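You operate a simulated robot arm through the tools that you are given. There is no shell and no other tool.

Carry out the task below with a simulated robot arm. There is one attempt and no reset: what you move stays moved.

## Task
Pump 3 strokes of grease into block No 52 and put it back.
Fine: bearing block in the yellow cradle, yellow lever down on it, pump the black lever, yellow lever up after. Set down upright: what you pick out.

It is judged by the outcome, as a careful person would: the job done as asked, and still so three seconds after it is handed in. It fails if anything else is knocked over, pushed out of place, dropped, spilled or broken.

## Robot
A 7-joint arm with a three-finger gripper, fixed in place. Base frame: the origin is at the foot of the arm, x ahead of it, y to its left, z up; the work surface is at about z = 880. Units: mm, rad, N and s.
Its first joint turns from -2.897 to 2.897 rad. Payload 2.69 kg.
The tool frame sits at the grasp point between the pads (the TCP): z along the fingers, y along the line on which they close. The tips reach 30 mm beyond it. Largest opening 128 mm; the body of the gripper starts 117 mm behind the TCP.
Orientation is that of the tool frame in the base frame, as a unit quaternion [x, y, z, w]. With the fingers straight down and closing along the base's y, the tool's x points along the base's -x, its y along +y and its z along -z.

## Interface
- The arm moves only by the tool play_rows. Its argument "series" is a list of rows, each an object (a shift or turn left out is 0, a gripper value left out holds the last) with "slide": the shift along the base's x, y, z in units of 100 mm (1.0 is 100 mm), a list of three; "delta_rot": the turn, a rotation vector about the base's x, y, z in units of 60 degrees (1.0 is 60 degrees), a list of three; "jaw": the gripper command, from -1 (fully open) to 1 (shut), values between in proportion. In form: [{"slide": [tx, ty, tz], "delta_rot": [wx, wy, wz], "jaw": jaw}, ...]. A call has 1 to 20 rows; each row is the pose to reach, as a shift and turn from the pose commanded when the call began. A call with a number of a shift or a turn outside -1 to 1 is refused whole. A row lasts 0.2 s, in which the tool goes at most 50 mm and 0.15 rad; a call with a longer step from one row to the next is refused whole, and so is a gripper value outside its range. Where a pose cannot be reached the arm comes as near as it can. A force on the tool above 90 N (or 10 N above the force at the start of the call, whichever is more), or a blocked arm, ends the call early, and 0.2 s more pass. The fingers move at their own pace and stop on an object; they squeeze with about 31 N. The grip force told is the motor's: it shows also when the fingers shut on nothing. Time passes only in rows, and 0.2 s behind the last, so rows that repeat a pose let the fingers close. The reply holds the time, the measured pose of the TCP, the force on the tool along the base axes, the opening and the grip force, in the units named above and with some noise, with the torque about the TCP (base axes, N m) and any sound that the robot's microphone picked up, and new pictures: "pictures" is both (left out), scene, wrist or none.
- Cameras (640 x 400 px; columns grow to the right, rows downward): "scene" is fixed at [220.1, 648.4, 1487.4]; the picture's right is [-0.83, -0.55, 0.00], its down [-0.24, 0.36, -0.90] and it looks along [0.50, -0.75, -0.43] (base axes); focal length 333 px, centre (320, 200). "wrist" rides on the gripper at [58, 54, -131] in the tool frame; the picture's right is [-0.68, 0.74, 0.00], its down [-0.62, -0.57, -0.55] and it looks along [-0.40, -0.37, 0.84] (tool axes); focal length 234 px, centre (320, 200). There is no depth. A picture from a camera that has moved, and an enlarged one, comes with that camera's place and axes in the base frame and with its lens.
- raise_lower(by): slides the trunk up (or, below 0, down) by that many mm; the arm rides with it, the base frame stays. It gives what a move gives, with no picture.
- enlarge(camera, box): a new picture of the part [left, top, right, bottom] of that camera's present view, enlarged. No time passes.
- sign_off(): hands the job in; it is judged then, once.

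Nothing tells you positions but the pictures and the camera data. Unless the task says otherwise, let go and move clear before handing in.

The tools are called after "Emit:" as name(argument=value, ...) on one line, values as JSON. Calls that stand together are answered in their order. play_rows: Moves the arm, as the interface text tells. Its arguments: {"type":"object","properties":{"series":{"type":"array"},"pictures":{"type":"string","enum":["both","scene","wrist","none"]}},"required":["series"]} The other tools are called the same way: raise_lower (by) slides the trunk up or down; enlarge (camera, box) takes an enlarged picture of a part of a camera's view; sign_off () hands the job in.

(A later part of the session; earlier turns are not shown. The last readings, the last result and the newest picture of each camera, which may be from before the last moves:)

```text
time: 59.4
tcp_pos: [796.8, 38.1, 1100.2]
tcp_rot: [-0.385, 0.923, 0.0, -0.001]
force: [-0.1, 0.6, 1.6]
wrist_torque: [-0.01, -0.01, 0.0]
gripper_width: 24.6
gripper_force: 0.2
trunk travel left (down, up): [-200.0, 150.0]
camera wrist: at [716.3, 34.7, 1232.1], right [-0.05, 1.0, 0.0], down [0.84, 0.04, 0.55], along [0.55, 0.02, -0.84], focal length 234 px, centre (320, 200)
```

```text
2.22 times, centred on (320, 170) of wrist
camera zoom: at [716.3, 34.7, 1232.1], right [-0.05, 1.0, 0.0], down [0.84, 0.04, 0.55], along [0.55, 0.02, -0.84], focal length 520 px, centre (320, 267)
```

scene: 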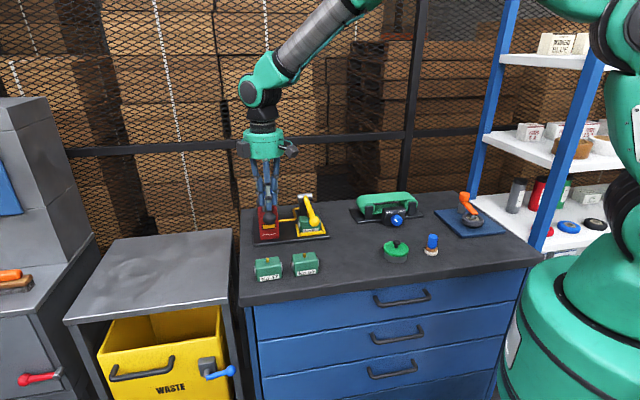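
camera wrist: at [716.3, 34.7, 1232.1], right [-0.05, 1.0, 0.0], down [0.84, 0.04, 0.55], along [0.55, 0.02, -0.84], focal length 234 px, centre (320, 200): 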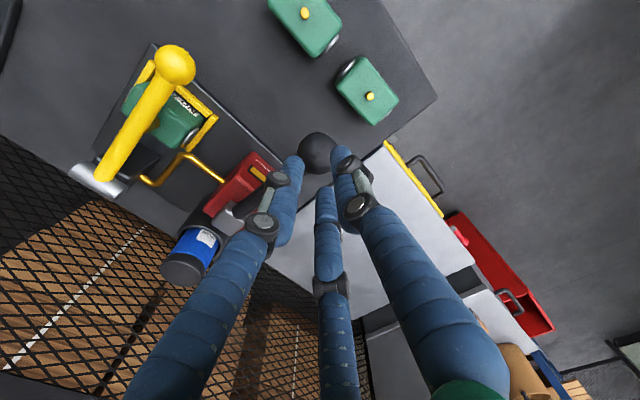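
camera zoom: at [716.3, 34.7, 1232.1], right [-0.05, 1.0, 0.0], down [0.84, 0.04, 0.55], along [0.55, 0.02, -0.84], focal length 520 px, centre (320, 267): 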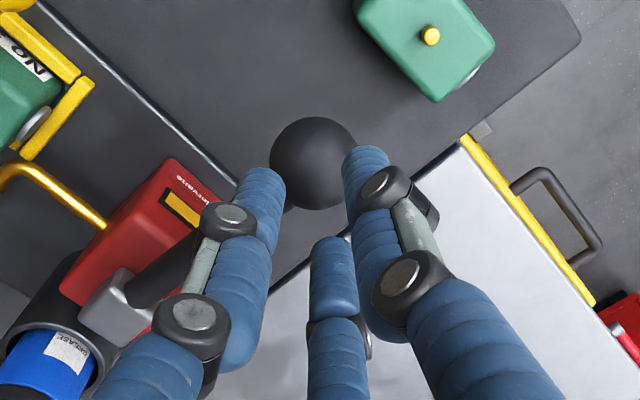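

The black lever springs back up by itself. I'll now make the first full stroke slowly, watching force and sound.

Emit:
play_rows(series=[{"slide": [0, 0, -0.15]}, {"slide": [0, 0, -0.27]}, {"slide": [-0.02, 0.02, -0.4]}, {"slide": [-0.03, 0.03, -0.55]}, {"slide": [-0.03, 0.03, -0.7]}, {"slide": [-0.015, 0.015, -0.88]}, {"slide": [-0.015, 0.015, -0.88]}], pictures="both")

Emit:
enlarge(camera="scene", box=[230, 150, 340, 250])

Emit:
enlarge(camera="wrist", box=[220, 80, 420, 260])

```text
time: 61.0
tcp_pos: [796.0, 35.8, 1012.2]
tcp_rot: [-0.384, 0.923, 0.0, 0.0]
force: [2.3, 2.3, 6.1]
wrist_torque: [0.03, -0.12, 0.0]
gripper_width: 26.0
gripper_force: 1.0
trunk travel left (down, up): [-200.0, 150.0]
camera wrist: at [716.1, 34.2, 1144.7], right [-0.05, 1.0, 0.0], down [0.84, 0.04, 0.55], along [0.55, 0.02, -0.84], focal length 234 px, centre (320, 200)
```

scene: 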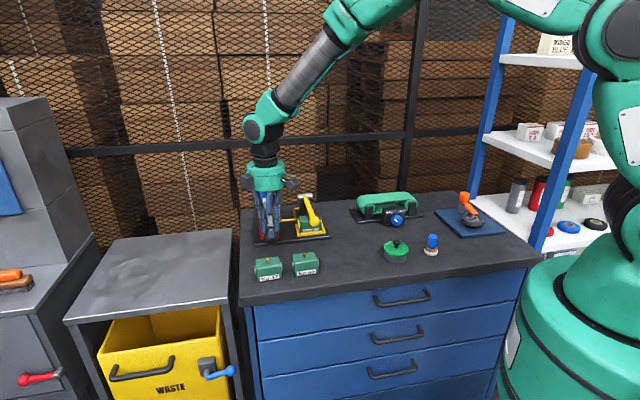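
wrist: 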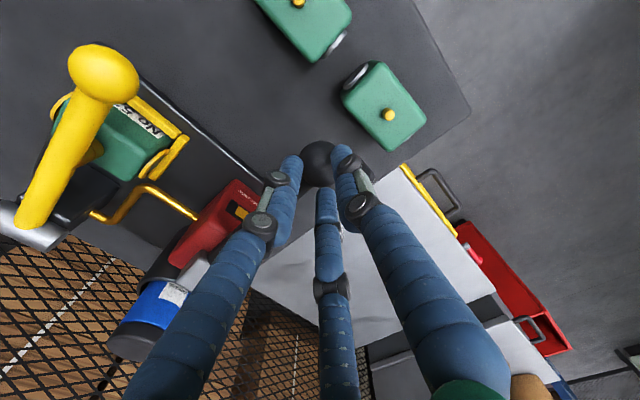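

```text
4.00 times, centred on (285, 200) of scene
camera zoom: at [220.1, 648.4, 1487.4], right [-0.83, -0.55, 0.0], down [-0.24, 0.36, -0.9], along [0.5, -0.75, -0.43], focal length 1332 px, centre (460, 200)
```

zoom: 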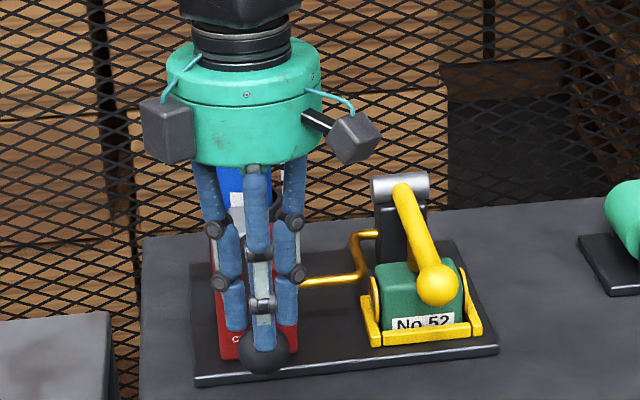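

```text
2.22 times, centred on (320, 170) of wrist
camera zoom: at [716.1, 34.2, 1144.7], right [-0.05, 1.0, 0.0], down [0.84, 0.04, 0.55], along [0.55, 0.02, -0.84], focal length 520 px, centre (320, 267)
```

zoom: 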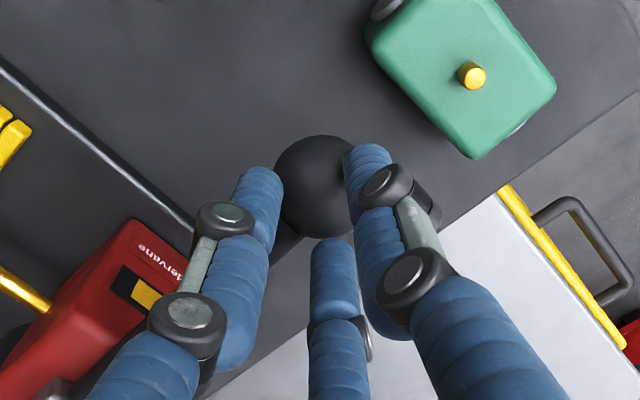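

Emit:
play_rows(series=[{"slide": [0.01, -0.01, -0.08]}, {"slide": [0.03, -0.03, -0.16]}, {"slide": [0.05, -0.05, -0.24]}, {"slide": [0.05, -0.05, -0.24]}], pictures="both")

Emit:
enlarge(camera="scene", box=[230, 150, 340, 250])

Emit:
enlarge(camera="wrist", box=[220, 80, 420, 260])

```text
time: 62.0
tcp_pos: [799.2, 36.0, 989.9]
tcp_rot: [-0.384, 0.923, 0.0, 0.0]
force: [-16.0, 28.6, 24.0]
wrist_torque: [0.72, 0.6, 0.02]
gripper_width: 50.1
gripper_force: 16.4
trunk travel left (down, up): [-200.0, 150.0]
camera wrist: at [718.6, 33.0, 1121.4], right [-0.05, 1.0, 0.0], down [0.84, 0.04, 0.55], along [0.55, 0.02, -0.84], focal length 234 px, centre (320, 200)
```

scene: 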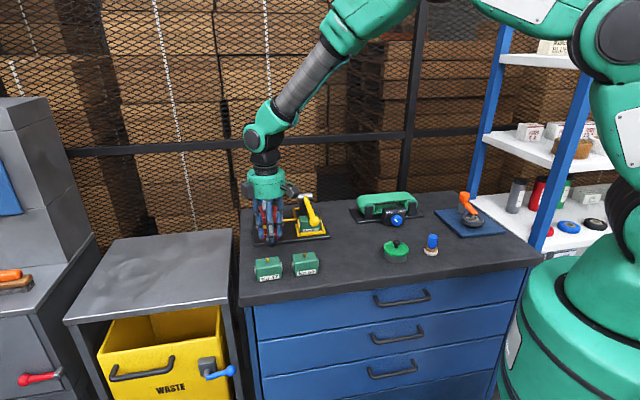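
wrist: 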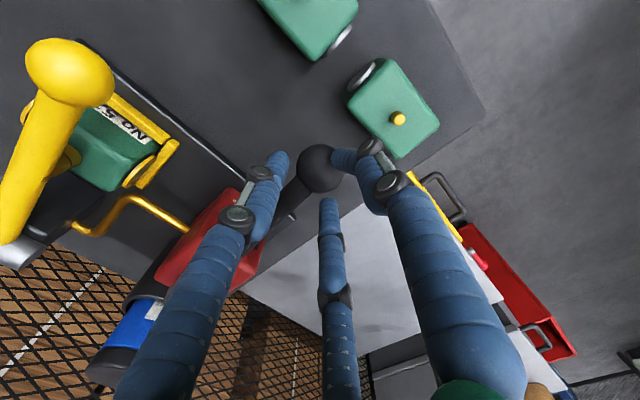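

```text
4.00 times, centred on (285, 200) of scene
camera zoom: at [220.1, 648.4, 1487.4], right [-0.83, -0.55, 0.0], down [-0.24, 0.36, -0.9], along [0.5, -0.75, -0.43], focal length 1332 px, centre (460, 200)
```

zoom: 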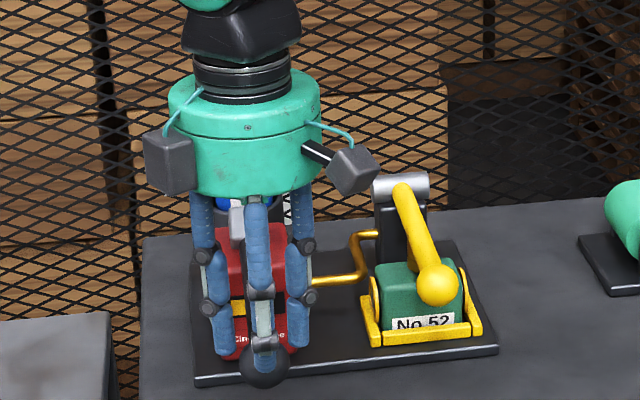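

```text
2.22 times, centred on (320, 170) of wrist
camera zoom: at [718.6, 33.0, 1121.4], right [-0.05, 1.0, 0.0], down [0.84, 0.04, 0.55], along [0.55, 0.02, -0.84], focal length 520 px, centre (320, 267)
```

zoom: 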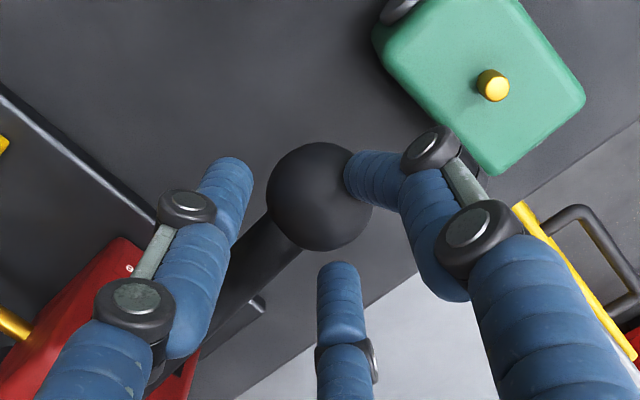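

The lever reached its lower stop (force jumped and the fingers were wedged apart around the ball). I'll relax the fingers and let the lever spring back up while rising.

Emit:
play_rows(series=[{"slide": [0, 0, 0.05], "jaw": 0.2}, {"slide": [-0.01, 0.01, 0.2], "jaw": 0.2}, {"slide": [-0.02, 0.02, 0.4], "jaw": 0.1}, {"slide": [-0.02, 0.02, 0.6], "jaw": 0.1}, {"slide": [-0.02, 0.02, 0.8], "jaw": 0.1}, {"slide": [-0.02, 0.02, 1.0], "jaw": 0.1}], pictures="none")

Emit:
play_rows(series=[{"slide": [0, 0, 0.2], "jaw": 0.4}, {"slide": [0, 0, 0.2], "jaw": 0.85}, {"slide": [0, 0, 0.2], "jaw": 0.85}], pictures="both")

Emit:
enlarge(camera="scene", box=[245, 175, 345, 250])

Emit:
enlarge(camera="wrist", box=[220, 80, 420, 260])

```text
time: 63.4
tcp_pos: [797.8, 35.4, 1089.2]
tcp_rot: [-0.384, 0.923, 0.0, 0.0]
force: [0.8, -0.2, -0.8]
wrist_torque: [0.0, 0.02, 0.01]
gripper_width: 58.7
gripper_force: 0.1
trunk travel left (down, up): [-200.0, 150.0]
```

```text
time: 64.2
tcp_pos: [798.1, 35.3, 1108.9]
tcp_rot: [-0.384, 0.923, 0.0, 0.0]
force: [0.5, -0.7, 0.1]
wrist_torque: [-0.05, -0.01, 0.05]
gripper_width: 9.8
gripper_force: 0.0
trunk travel left (down, up): [-200.0, 150.0]
camera wrist: at [717.9, 32.3, 1241.0], right [-0.05, 1.0, 0.0], down [0.84, 0.04, 0.55], along [0.55, 0.02, -0.84], focal length 234 px, centre (320, 200)
```

scene: 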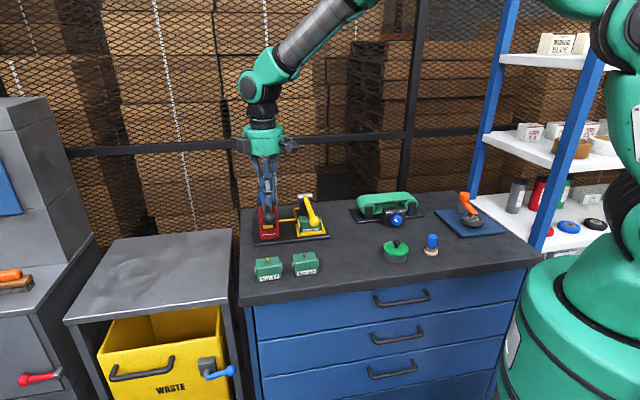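
wrist: 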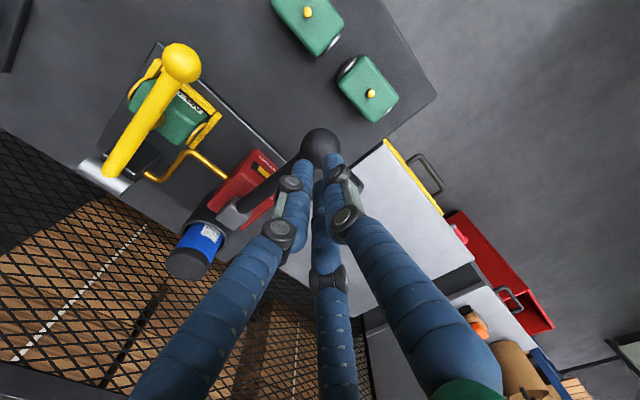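

```text
5.33 times, centred on (295, 212) of scene
camera zoom: at [220.1, 648.4, 1487.4], right [-0.83, -0.55, 0.0], down [-0.24, 0.36, -0.9], along [0.5, -0.75, -0.43], focal length 1776 px, centre (453, 133)
```

zoom: 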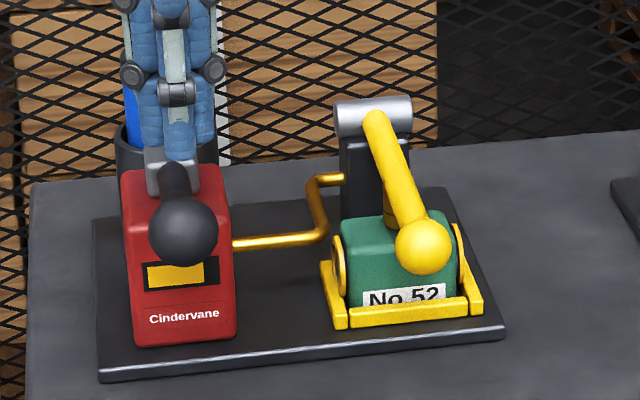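

```text
2.22 times, centred on (320, 170) of wrist
camera zoom: at [717.9, 32.3, 1241.0], right [-0.05, 1.0, 0.0], down [0.84, 0.04, 0.55], along [0.55, 0.02, -0.84], focal length 520 px, centre (320, 267)
```

zoom: 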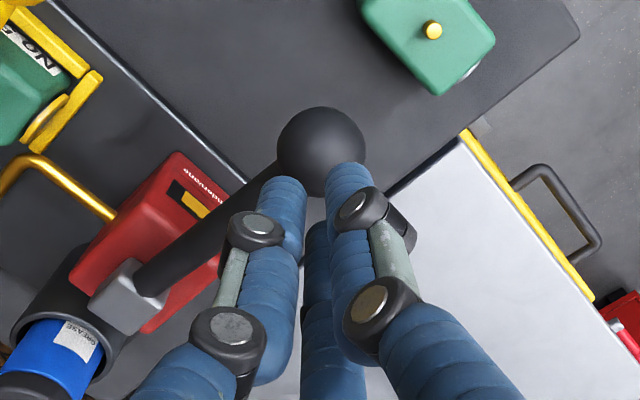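

The bearing faces of the block now look grease-coloured, a sign that the first stroke pumped. Let me look closely.

Emit:
enlarge(camera="scene", box=[292, 195, 342, 240])

Emit:
enlarge(camera="wrist", box=[90, 30, 250, 190])

Emit:
enlarge(camera="scene", box=[250, 190, 295, 245])

```text
8.89 times, centred on (317, 218) of scene
camera zoom: at [220.1, 648.4, 1487.4], right [-0.83, -0.55, 0.0], down [-0.24, 0.36, -0.9], along [0.5, -0.75, -0.43], focal length 2961 px, centre (347, 44)
```

zoom: 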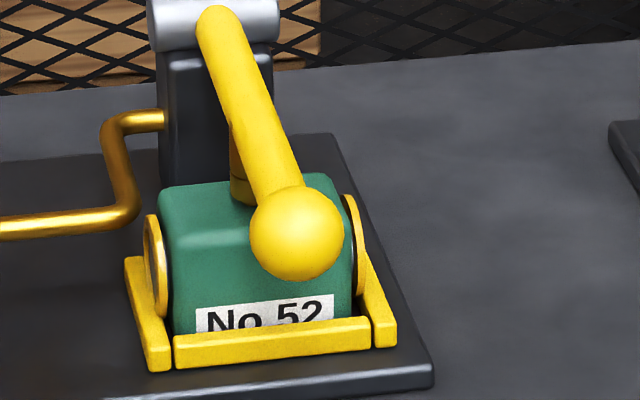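

```text
2.50 times, centred on (170, 110) of wrist
camera zoom: at [717.9, 32.3, 1241.0], right [-0.05, 1.0, 0.0], down [0.84, 0.04, 0.55], along [0.55, 0.02, -0.84], focal length 585 px, centre (695, 425)
```

zoom: 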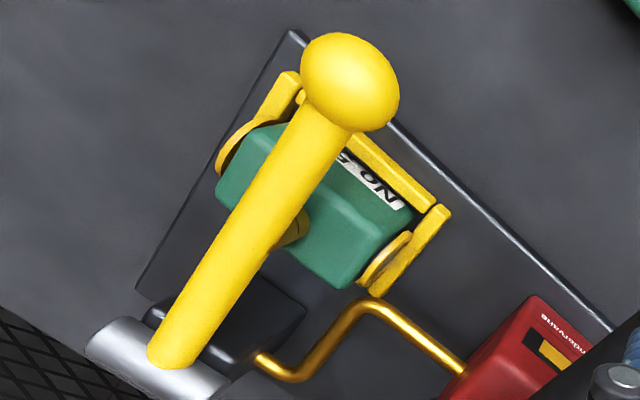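

```text
7.27 times, centred on (272, 218) of scene
camera zoom: at [220.1, 648.4, 1487.4], right [-0.83, -0.55, 0.0], down [-0.24, 0.36, -0.9], along [0.5, -0.75, -0.43], focal length 2423 px, centre (666, 73)
```

zoom: 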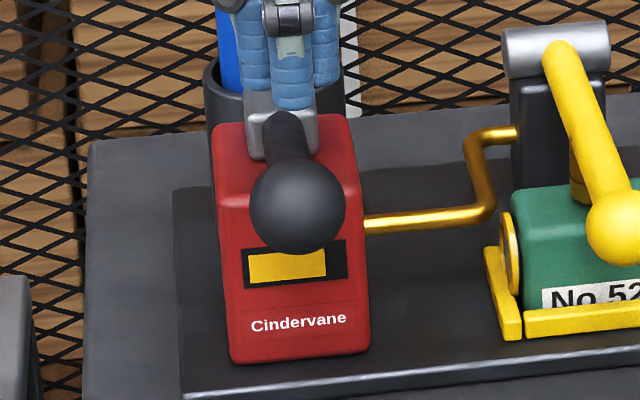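

A grease ring appeared and the pump's yellow gauge dropped by one notch, so stroke 1 counted once. Now stroke 2 with a tighter fingertip cluster on top of the ball.

Emit:
play_rows(series=[{"slide": [-0.013, 0.011, -0.12]}, {"slide": [-0.013, 0.011, -0.24]}, {"slide": [-0.013, 0.011, -0.24]}], pictures="none")

Emit:
play_rows(series=[{"slide": [-0.004, 0.004, -0.1]}, {"slide": [-0.014, 0.014, -0.2]}, {"slide": [-0.024, 0.024, -0.3]}, {"slide": [-0.028, 0.028, -0.4]}, {"slide": [-0.028, 0.028, -0.5]}, {"slide": [-0.021, 0.021, -0.6]}, {"slide": [-0.011, 0.011, -0.7]}, {"slide": [0, 0, -0.78]}, {"slide": [0.003, -0.003, -0.82]}, {"slide": [0.003, -0.003, -0.82]}], pictures="both")

Emit:
enlarge(camera="scene", box=[245, 175, 345, 250])

Emit:
enlarge(camera="wrist", box=[220, 80, 420, 260])

```text
time: 65.0
tcp_pos: [797.8, 36.7, 1082.8]
tcp_rot: [-0.384, 0.923, 0.001, 0.0]
force: [-0.7, -0.2, -0.2]
wrist_torque: [-0.01, 0.0, -0.01]
gripper_width: 9.4
gripper_force: 0.1
trunk travel left (down, up): [-200.0, 150.0]
```

```text
time: 67.2
tcp_pos: [798.2, 36.6, 1002.1]
tcp_rot: [-0.384, 0.923, -0.002, 0.0]
force: [0.2, -1.6, 6.7]
wrist_torque: [0.0, -0.04, -0.06]
gripper_width: 8.5
gripper_force: 0.1
trunk travel left (down, up): [-200.0, 150.0]
camera wrist: at [717.5, 32.9, 1134.4], right [-0.05, 1.0, 0.0], down [0.83, 0.04, 0.55], along [0.55, 0.02, -0.84], focal length 234 px, centre (320, 200)
```

scene: 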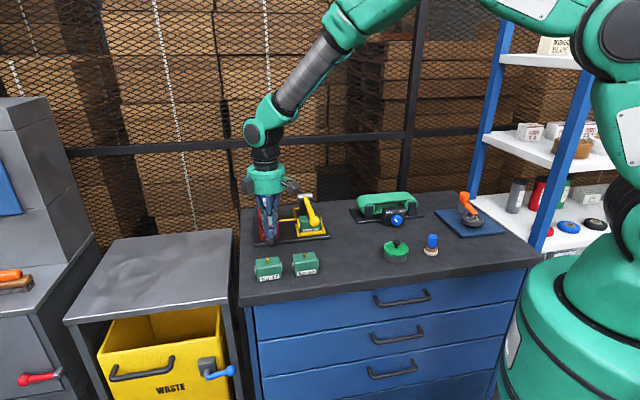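
wrist: 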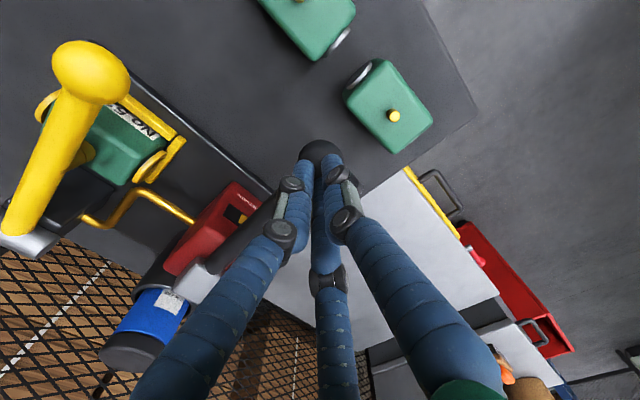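

```text
5.33 times, centred on (295, 212) of scene
camera zoom: at [220.1, 648.4, 1487.4], right [-0.83, -0.55, 0.0], down [-0.24, 0.36, -0.9], along [0.5, -0.75, -0.43], focal length 1776 px, centre (453, 133)
```

zoom: 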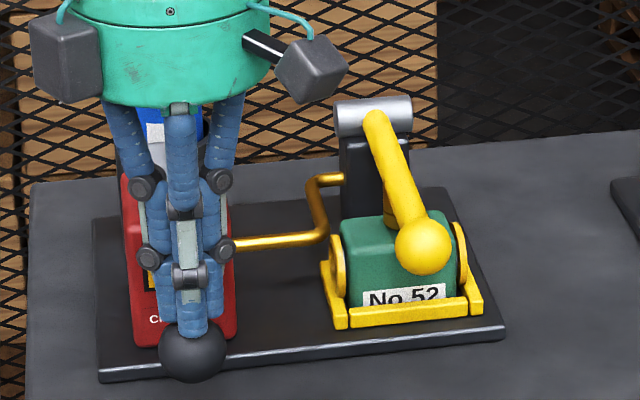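

```text
2.22 times, centred on (320, 170) of wrist
camera zoom: at [717.5, 32.9, 1134.4], right [-0.05, 1.0, 0.0], down [0.83, 0.04, 0.55], along [0.55, 0.02, -0.84], focal length 520 px, centre (320, 267)
```

zoom: 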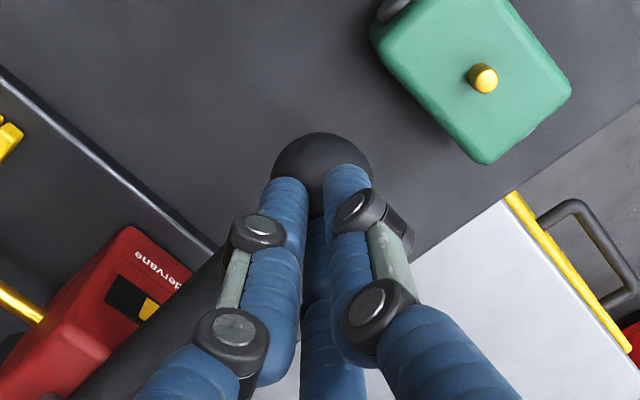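

The force is still light, so the true lower stop may be further down; I'll continue this same stroke in small steps along the arc until it stops.

Emit:
play_rows(series=[{"slide": [0.008, -0.008, -0.05]}, {"slide": [0.018, -0.018, -0.1]}, {"slide": [0.018, -0.018, -0.1]}], pictures="wrist")

Emit:
enlarge(camera="wrist", box=[220, 80, 420, 260])

Emit:
enlarge(camera="scene", box=[245, 175, 345, 250])

```text
time: 68.0
tcp_pos: [798.3, 34.2, 997.6]
tcp_rot: [-0.383, 0.924, -0.001, 0.004]
force: [-16.1, 12.0, 67.1]
wrist_torque: [0.45, 0.53, 0.03]
gripper_width: 9.7
gripper_force: 0.0
trunk travel left (down, up): [-200.0, 150.0]
camera wrist: at [717.4, 31.8, 1130.8], right [-0.05, 1.0, 0.0], down [0.83, 0.04, 0.56], along [0.56, 0.03, -0.83], focal length 234 px, centre (320, 200)
```

wrist: 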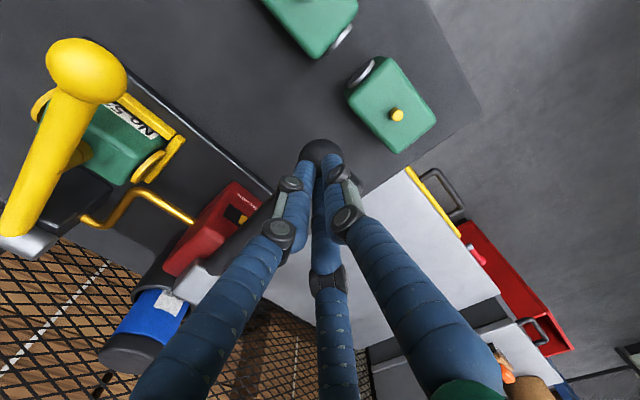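

```text
2.22 times, centred on (320, 170) of wrist
camera zoom: at [717.4, 31.8, 1130.8], right [-0.05, 1.0, 0.0], down [0.83, 0.04, 0.56], along [0.56, 0.03, -0.83], focal length 520 px, centre (320, 267)
```

zoom: 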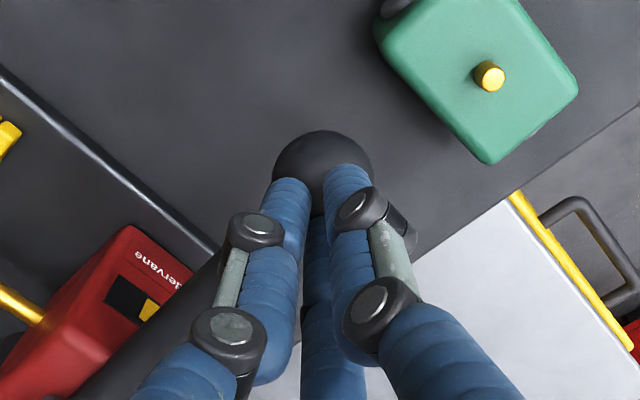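

```text
5.33 times, centred on (295, 212) of scene
camera zoom: at [220.1, 648.4, 1487.4], right [-0.83, -0.55, 0.0], down [-0.24, 0.36, -0.9], along [0.5, -0.75, -0.43], focal length 1776 px, centre (453, 133)
```

zoom: 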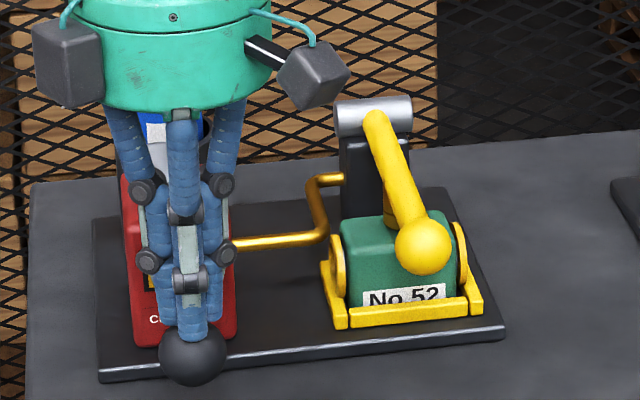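

A firm stop at the bottom – stroke 2 is complete. Releasing upward and checking the gauge.

Emit:
play_rows(series=[{"slide": [-0.01, 0.01, 0.1]}, {"slide": [-0.02, 0.02, 0.25]}, {"slide": [-0.03, 0.03, 0.4]}, {"slide": [-0.03, 0.03, 0.55]}, {"slide": [-0.03, 0.03, 0.7]}, {"slide": [-0.02, 0.02, 0.85]}, {"slide": [-0.015, 0.015, 1.0]}, {"slide": [-0.015, 0.015, 1.0]}], pictures="both")

Emit:
enlarge(camera="scene", box=[250, 190, 295, 245])

Emit:
enlarge(camera="scene", box=[292, 195, 342, 240])

Emit:
enlarge(camera="wrist", box=[220, 80, 420, 260])

```text
time: 69.8
tcp_pos: [796.9, 36.0, 1091.8]
tcp_rot: [-0.385, 0.923, -0.001, 0.0]
force: [0.0, -0.2, -0.1]
wrist_torque: [0.0, 0.0, 0.02]
gripper_width: 9.4
gripper_force: 0.0
trunk travel left (down, up): [-200.0, 150.0]
camera wrist: at [716.6, 32.9, 1225.0], right [-0.05, 1.0, 0.0], down [0.84, 0.04, 0.55], along [0.55, 0.02, -0.84], focal length 234 px, centre (320, 200)
```

scene: 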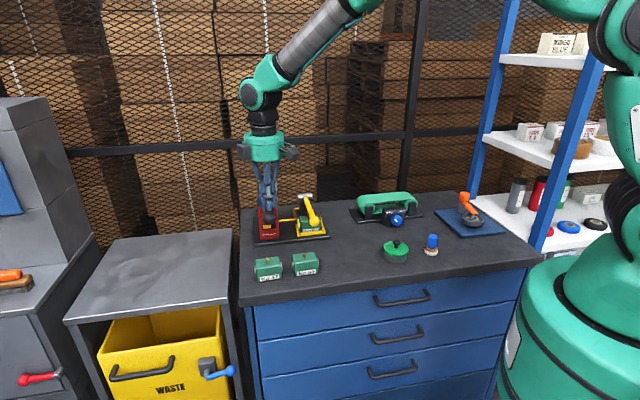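
wrist: 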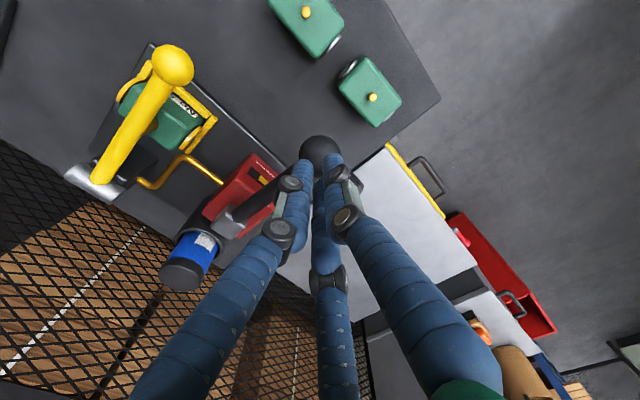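

```text
7.27 times, centred on (272, 218) of scene
camera zoom: at [220.1, 648.4, 1487.4], right [-0.83, -0.55, 0.0], down [-0.24, 0.36, -0.9], along [0.5, -0.75, -0.43], focal length 2423 px, centre (666, 73)
```

zoom: 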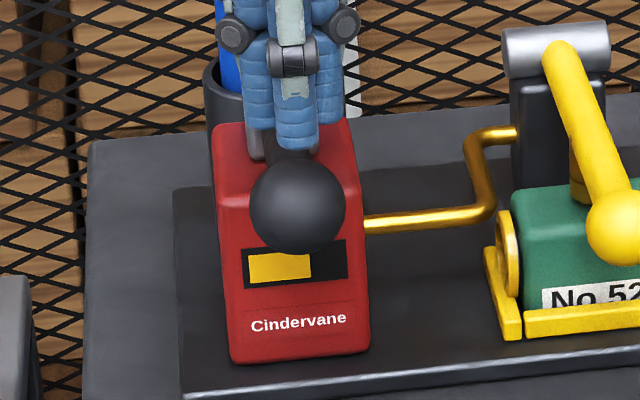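

```text
8.89 times, centred on (317, 218) of scene
camera zoom: at [220.1, 648.4, 1487.4], right [-0.83, -0.55, 0.0], down [-0.24, 0.36, -0.9], along [0.5, -0.75, -0.43], focal length 2961 px, centre (347, 44)
```

zoom: 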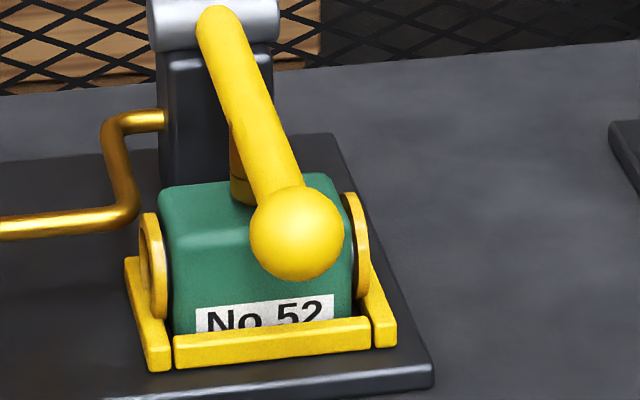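

```text
2.22 times, centred on (320, 170) of wrist
camera zoom: at [716.6, 32.9, 1225.0], right [-0.05, 1.0, 0.0], down [0.84, 0.04, 0.55], along [0.55, 0.02, -0.84], focal length 520 px, centre (320, 267)
```

zoom: 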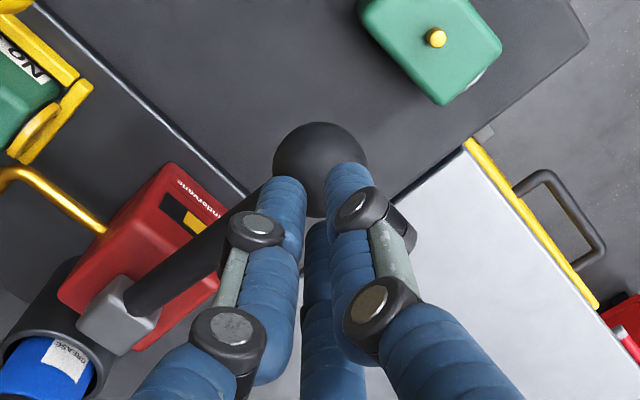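

The gauge dropped by exactly one more equal notch (two strokes done) and the lever is back at the top. Now the third and last stroke.

Emit:
play_rows(series=[{"slide": [-0.006, 0.006, -0.08]}, {"slide": [-0.01, 0.01, -0.18]}, {"slide": [-0.02, 0.02, -0.28]}, {"slide": [-0.03, 0.03, -0.38]}, {"slide": [-0.034, 0.034, -0.48]}, {"slide": [-0.034, 0.034, -0.58]}, {"slide": [-0.027, 0.027, -0.68]}, {"slide": [-0.017, 0.017, -0.78]}, {"slide": [-0.006, 0.006, -0.86]}, {"slide": [0.0, 0.0, -0.92]}, {"slide": [0.003, -0.003, -0.96]}, {"slide": [0.003, -0.003, -0.96]}], pictures="none")

```text
time: 72.4
tcp_pos: [798.0, 35.3, 1000.8]
tcp_rot: [-0.384, 0.923, 0.0, 0.004]
force: [-7.5, 1.9, 39.9]
wrist_torque: [0.14, 0.23, -0.1]
gripper_width: 10.7
gripper_force: 0.0
trunk travel left (down, up): [-200.0, 150.0]
```

The third stroke reached the firm lower stop (40 N). Now I release it upward and check the gauge.

Emit:
play_rows(series=[{"slide": [-0.01, 0.01, 0.1]}, {"slide": [-0.02, 0.02, 0.25]}, {"slide": [-0.03, 0.03, 0.4]}, {"slide": [-0.03, 0.03, 0.55]}, {"slide": [-0.03, 0.03, 0.7]}, {"slide": [-0.02, 0.02, 0.85]}, {"slide": [-0.01, 0.01, 1.0]}, {"slide": [-0.01, 0.01, 1.0]}], pictures="none")

Emit:
play_rows(series=[{"slide": [0, 0, 0.15]}, {"slide": [0, 0, 0.35]}, {"slide": [0, 0, 0.35]}], pictures="both")

Emit:
enlarge(camera="scene", box=[250, 190, 295, 245])

Emit:
enlarge(camera="scene", box=[292, 195, 342, 240])

```text
time: 74.2
tcp_pos: [795.8, 34.1, 1095.8]
tcp_rot: [-0.385, 0.923, 0.0, 0.0]
force: [0.5, 1.0, -0.1]
wrist_torque: [-0.02, -0.04, -0.02]
gripper_width: 9.4
gripper_force: 0.0
trunk travel left (down, up): [-200.0, 150.0]
```

```text
time: 75.0
tcp_pos: [795.8, 33.9, 1131.4]
tcp_rot: [-0.384, 0.923, 0.001, -0.001]
force: [0.1, 0.2, 0.3]
wrist_torque: [0.01, -0.01, 0.03]
gripper_width: 9.6
gripper_force: 0.1
trunk travel left (down, up): [-200.0, 150.0]
camera wrist: at [715.2, 32.5, 1263.0], right [-0.05, 1.0, 0.0], down [0.84, 0.04, 0.55], along [0.55, 0.02, -0.84], focal length 234 px, centre (320, 200)
```

scene: 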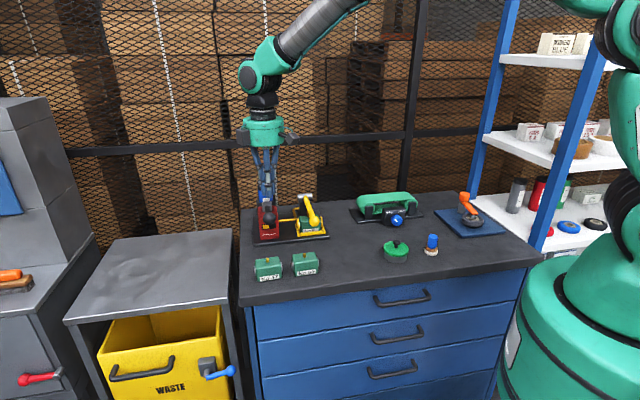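
wrist: 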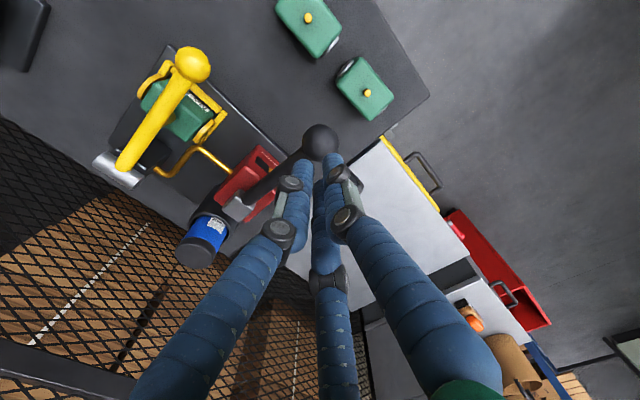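

```text
7.27 times, centred on (272, 218) of scene
camera zoom: at [220.1, 648.4, 1487.4], right [-0.83, -0.55, 0.0], down [-0.24, 0.36, -0.9], along [0.5, -0.75, -0.43], focal length 2423 px, centre (666, 73)
```

zoom: 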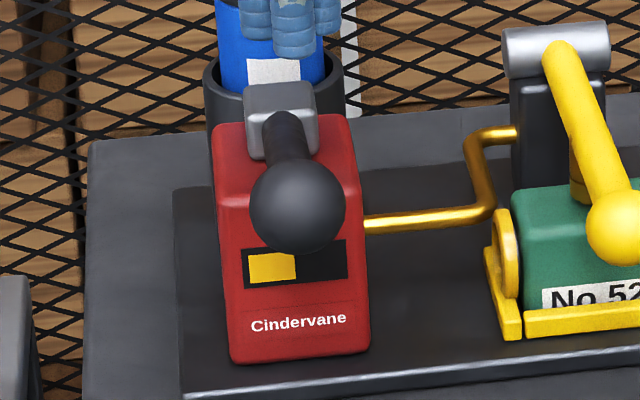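

```text
8.89 times, centred on (317, 218) of scene
camera zoom: at [220.1, 648.4, 1487.4], right [-0.83, -0.55, 0.0], down [-0.24, 0.36, -0.9], along [0.5, -0.75, -0.43], focal length 2961 px, centre (347, 44)
```

zoom: 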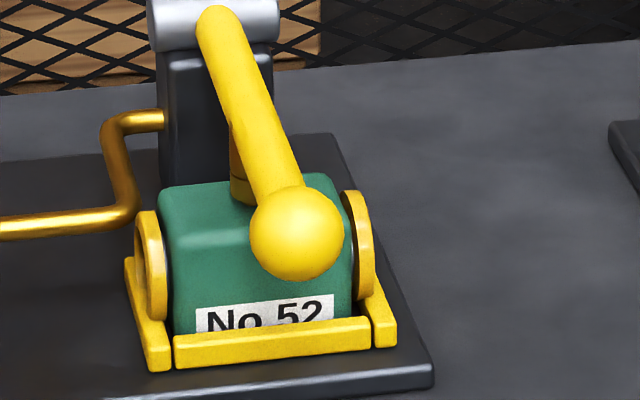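

Three equal notches are gone from the gauge – exactly 3 strokes. Next, raise the yellow lever: I move back over its ball at about (738, -102, 976) with the fingers open.

Emit:
play_rows(series=[{"slide": [-0.1, -0.25, 0], "jaw": 0.4}, {"slide": [-0.2, -0.5, 0], "jaw": 0.0}, {"slide": [-0.3, -0.75, 0], "jaw": -0.2}, {"slide": [-0.4, -1.0, 0], "jaw": -0.2}, {"slide": [-0.4, -1.0, 0], "jaw": -0.2}], pictures="none")

Emit:
play_rows(series=[{"slide": [-0.08, -0.18, -0.1]}, {"slide": [-0.18, -0.36, -0.3]}, {"slide": [-0.18, -0.36, -0.6]}, {"slide": [-0.18, -0.36, -0.75]}, {"slide": [-0.18, -0.36, -0.75]}], pictures="both")

Emit:
enlarge(camera="wrist", box=[220, 80, 420, 260])

Emit:
enlarge(camera="scene", box=[270, 150, 350, 250])

```text
time: 76.2
tcp_pos: [755.7, -64.8, 1130.2]
tcp_rot: [-0.384, 0.923, 0.0, 0.0]
force: [-0.5, 0.4, -0.5]
wrist_torque: [0.03, -0.04, 0.04]
gripper_width: 76.5
gripper_force: 0.1
trunk travel left (down, up): [-200.0, 150.0]
```

```text
time: 77.4
tcp_pos: [739.8, -100.1, 1055.6]
tcp_rot: [-0.385, 0.923, 0.0, 0.001]
force: [0.8, -0.3, -0.5]
wrist_torque: [0.03, 0.01, -0.02]
gripper_width: 76.9
gripper_force: 0.0
trunk travel left (down, up): [-200.0, 150.0]
camera wrist: at [659.8, -103.4, 1188.1], right [-0.05, 1.0, 0.0], down [0.84, 0.04, 0.55], along [0.55, 0.02, -0.84], focal length 234 px, centre (320, 200)
```

scene: 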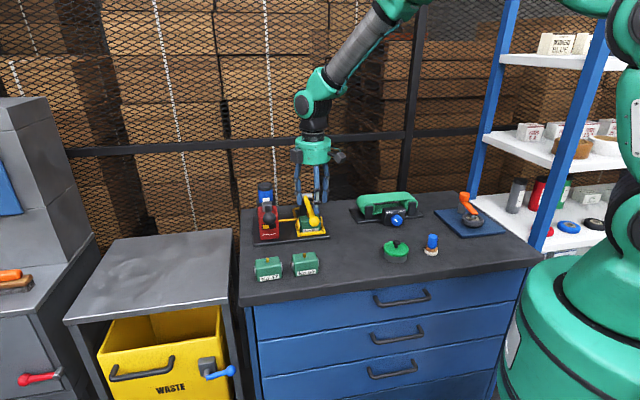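
wrist: 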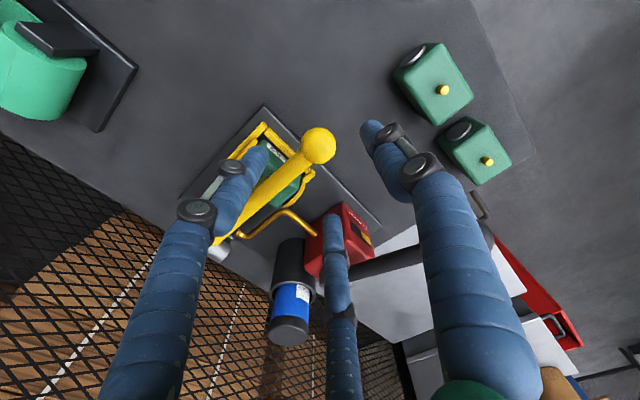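

```text
2.22 times, centred on (320, 170) of wrist
camera zoom: at [659.8, -103.4, 1188.1], right [-0.05, 1.0, 0.0], down [0.84, 0.04, 0.55], along [0.55, 0.02, -0.84], focal length 520 px, centre (320, 267)
```

zoom: 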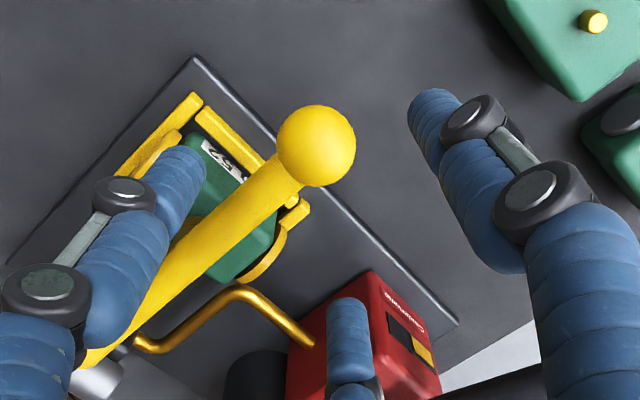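

```text
4.00 times, centred on (310, 200) of scene
camera zoom: at [220.1, 648.4, 1487.4], right [-0.83, -0.55, 0.0], down [-0.24, 0.36, -0.9], along [0.5, -0.75, -0.43], focal length 1332 px, centre (360, 200)
```

zoom: 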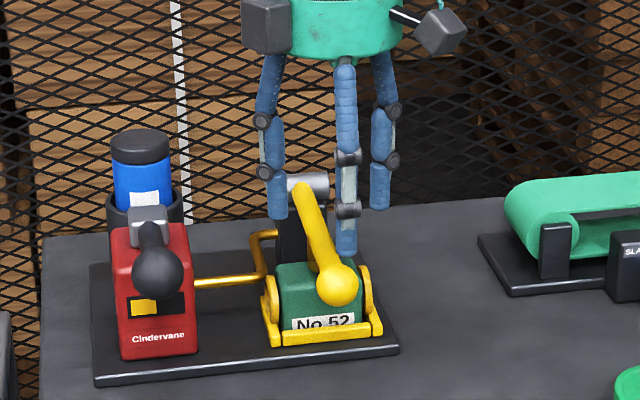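

Emit:
play_rows(series=[{"slide": [-0.019, -0.005, -0.2]}, {"slide": [-0.019, -0.005, -0.4]}, {"slide": [-0.019, -0.005, -0.6]}, {"slide": [-0.019, -0.005, -0.8]}, {"slide": [-0.019, -0.005, -0.87]}, {"slide": [-0.019, -0.005, -0.87]}], pictures="both")

Emit:
enlarge(camera="wrist", box=[220, 100, 420, 280])

Emit:
enlarge(camera="scene", box=[270, 165, 350, 250])

```text
time: 78.8
tcp_pos: [737.4, -100.5, 969.1]
tcp_rot: [-0.384, 0.923, 0.0, 0.0]
force: [-0.8, -0.6, 1.0]
wrist_torque: [0.0, 0.02, -0.01]
gripper_width: 76.5
gripper_force: 0.1
trunk travel left (down, up): [-200.0, 150.0]
camera wrist: at [657.7, -103.1, 1101.2], right [-0.05, 1.0, 0.0], down [0.84, 0.04, 0.55], along [0.55, 0.02, -0.84], focal length 234 px, centre (320, 200)
```

scene: 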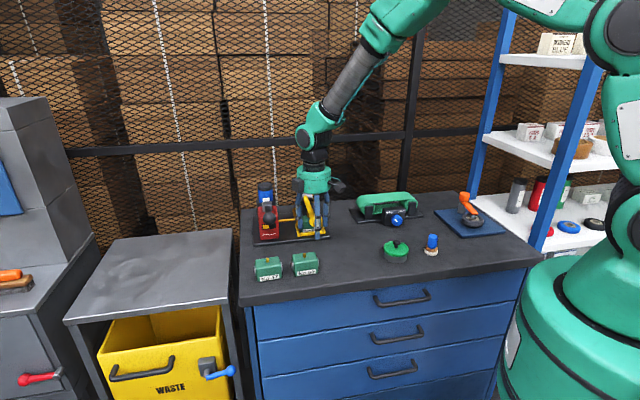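
wrist: 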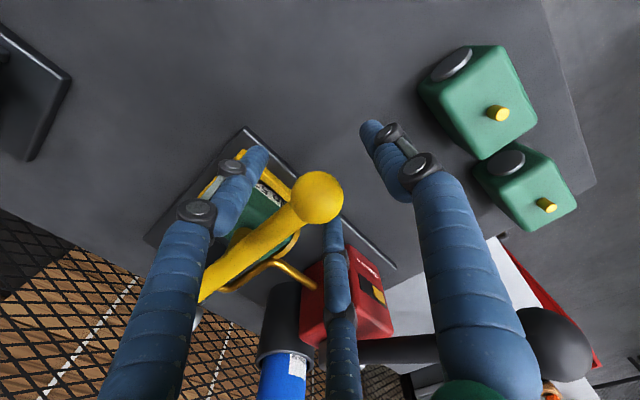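

```text
2.22 times, centred on (320, 190) of wrist
camera zoom: at [657.7, -103.1, 1101.2], right [-0.05, 1.0, 0.0], down [0.84, 0.04, 0.55], along [0.55, 0.02, -0.84], focal length 520 px, centre (320, 222)
```

zoom: 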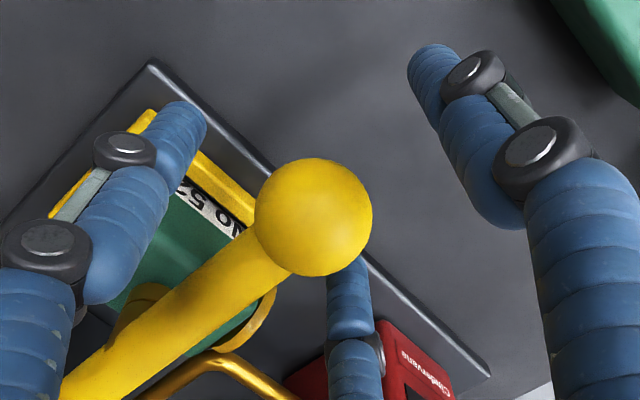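

```text
4.71 times, centred on (310, 208) of scene
camera zoom: at [220.1, 648.4, 1487.4], right [-0.83, -0.55, 0.0], down [-0.24, 0.36, -0.9], along [0.5, -0.75, -0.43], focal length 1568 px, centre (367, 165)
```

zoom: 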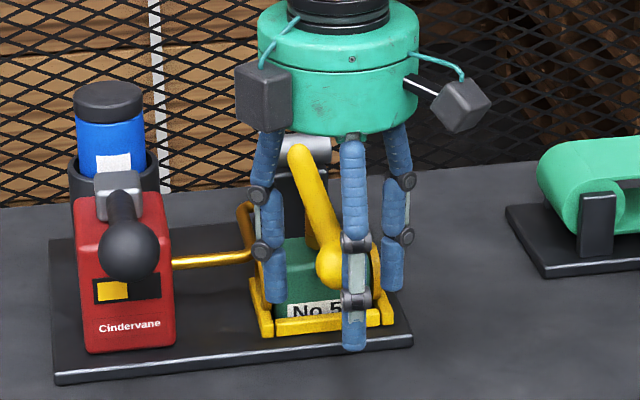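

Emit:
play_rows(series=[{"jaw": 0.2}, {"jaw": 0.4}, {"jaw": 0.5}, {"jaw": 0.6}, {"jaw": 0.6}, {"jaw": 0.6}], pictures="none")

Emit:
play_rows(series=[{"slide": [0.002, -0.002, 0.05]}, {"slide": [0.004, -0.004, 0.11]}, {"slide": [0.008, -0.008, 0.17]}, {"slide": [0.014, -0.014, 0.25]}, {"slide": [0.02, -0.02, 0.325]}, {"slide": [0.02, -0.02, 0.325]}], pictures="both")

Emit:
enlarge(camera="scene", box=[270, 165, 350, 250])

Emit:
enlarge(camera="wrist", box=[220, 100, 420, 280])

```text
time: 80.2
tcp_pos: [737.7, -101.6, 969.5]
tcp_rot: [-0.385, 0.923, 0.0, 0.0]
force: [-1.9, -8.7, 0.2]
wrist_torque: [0.03, 0.01, -0.08]
gripper_width: 33.8
gripper_force: 6.3
trunk travel left (down, up): [-200.0, 150.0]
```

```text
time: 81.6
tcp_pos: [739.3, -102.4, 1001.5]
tcp_rot: [-0.385, 0.923, 0.0, 0.0]
force: [4.7, -4.0, -0.2]
wrist_torque: [-0.09, -0.06, 0.04]
gripper_width: 33.6
gripper_force: 5.6
trunk travel left (down, up): [-200.0, 150.0]
camera wrist: at [659.5, -105.9, 1133.9], right [-0.05, 1.0, 0.0], down [0.83, 0.04, 0.55], along [0.55, 0.02, -0.84], focal length 234 px, centre (320, 200)
```

scene: 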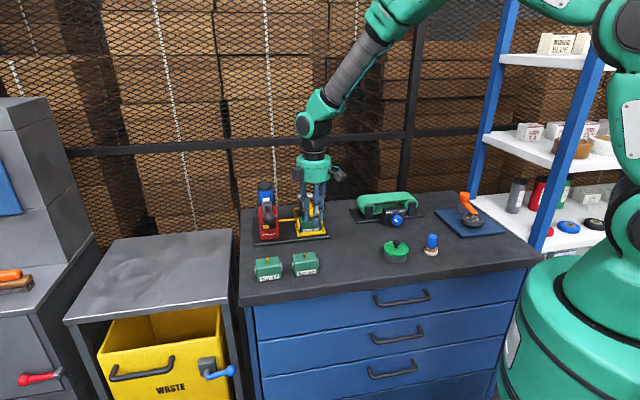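
wrist: 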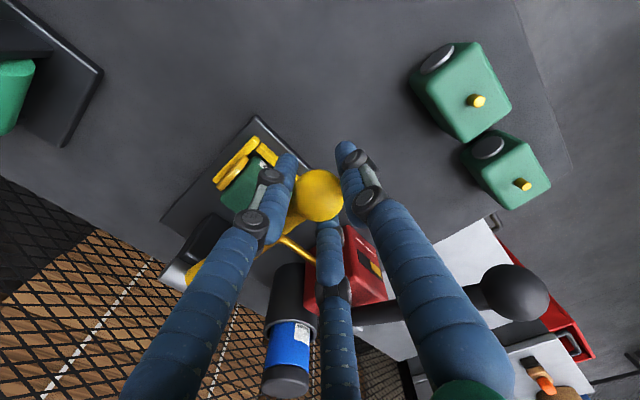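

```text
4.71 times, centred on (310, 208) of scene
camera zoom: at [220.1, 648.4, 1487.4], right [-0.83, -0.55, 0.0], down [-0.24, 0.36, -0.9], along [0.5, -0.75, -0.43], focal length 1568 px, centre (367, 165)
```

zoom: 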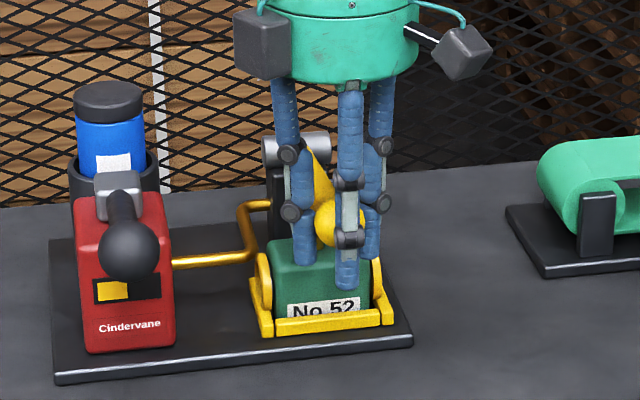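

```text
2.22 times, centred on (320, 190) of wrist
camera zoom: at [659.5, -105.9, 1133.9], right [-0.05, 1.0, 0.0], down [0.83, 0.04, 0.55], along [0.55, 0.02, -0.84], focal length 520 px, centre (320, 222)
```

zoom: 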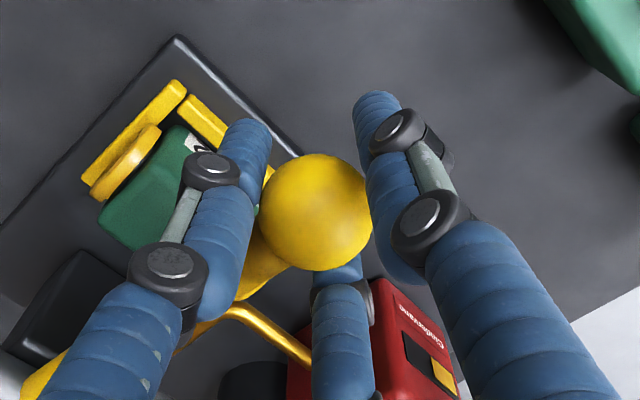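

Emit:
play_rows(series=[{"slide": [0.012, -0.012, 0.08], "jaw": 0.7}, {"slide": [0.025, -0.025, 0.159]}, {"slide": [0.042, -0.042, 0.238]}, {"slide": [0.06, -0.06, 0.315]}, {"slide": [0.082, -0.082, 0.39]}, {"slide": [0.104, -0.104, 0.465]}, {"slide": [0.131, -0.131, 0.538]}, {"slide": [0.158, -0.158, 0.61]}, {"slide": [0.188, -0.188, 0.68]}, {"slide": [0.219, -0.219, 0.748]}, {"slide": [0.219, -0.219, 0.748]}], pictures="both")

Emit:
enlarge(camera="scene", box=[260, 140, 350, 250])

Emit:
enlarge(camera="wrist", box=[220, 100, 420, 280])

```text
time: 84.0
tcp_pos: [760.9, -124.3, 1077.8]
tcp_rot: [-0.384, 0.923, 0.0, 0.0]
force: [-10.0, 13.7, 6.5]
wrist_torque: [0.44, 0.61, -0.02]
gripper_width: 32.7
gripper_force: 45.1
trunk travel left (down, up): [-200.0, 150.0]
camera wrist: at [680.3, -126.7, 1209.3], right [-0.05, 1.0, 0.0], down [0.83, 0.04, 0.55], along [0.55, 0.02, -0.84], focal length 234 px, centre (320, 200)
```

scene: 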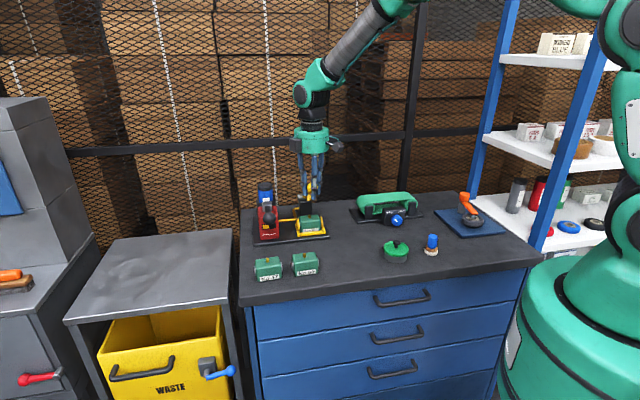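
wrist: 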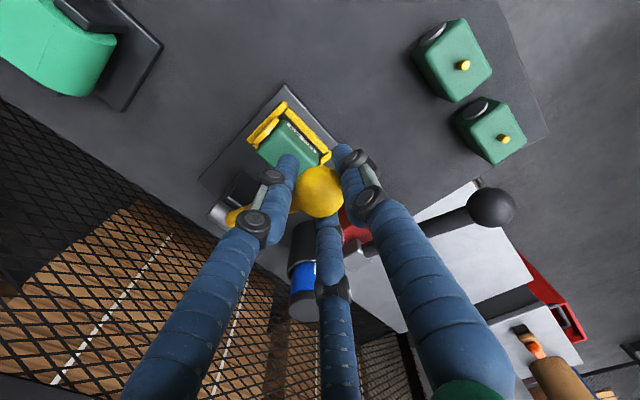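

```text
3.64 times, centred on (305, 195) of scene
camera zoom: at [220.1, 648.4, 1487.4], right [-0.83, -0.55, 0.0], down [-0.24, 0.36, -0.9], along [0.5, -0.75, -0.43], focal length 1211 px, centre (374, 218)
```

zoom: 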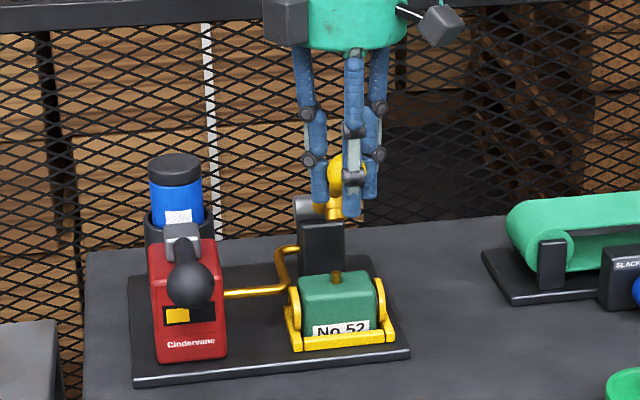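

```text
2.22 times, centred on (320, 190) of wrist
camera zoom: at [680.3, -126.7, 1209.3], right [-0.05, 1.0, 0.0], down [0.83, 0.04, 0.55], along [0.55, 0.02, -0.84], focal length 520 px, centre (320, 222)
```

zoom: 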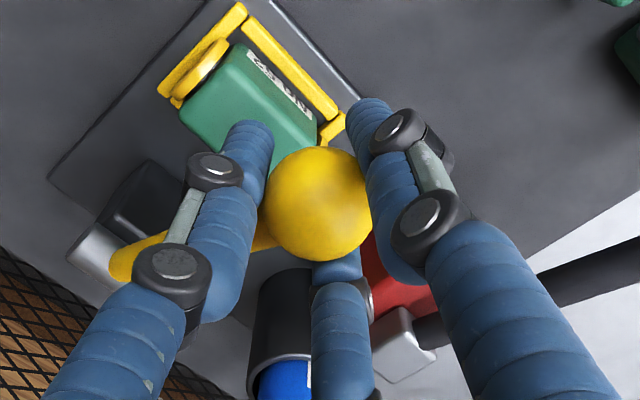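

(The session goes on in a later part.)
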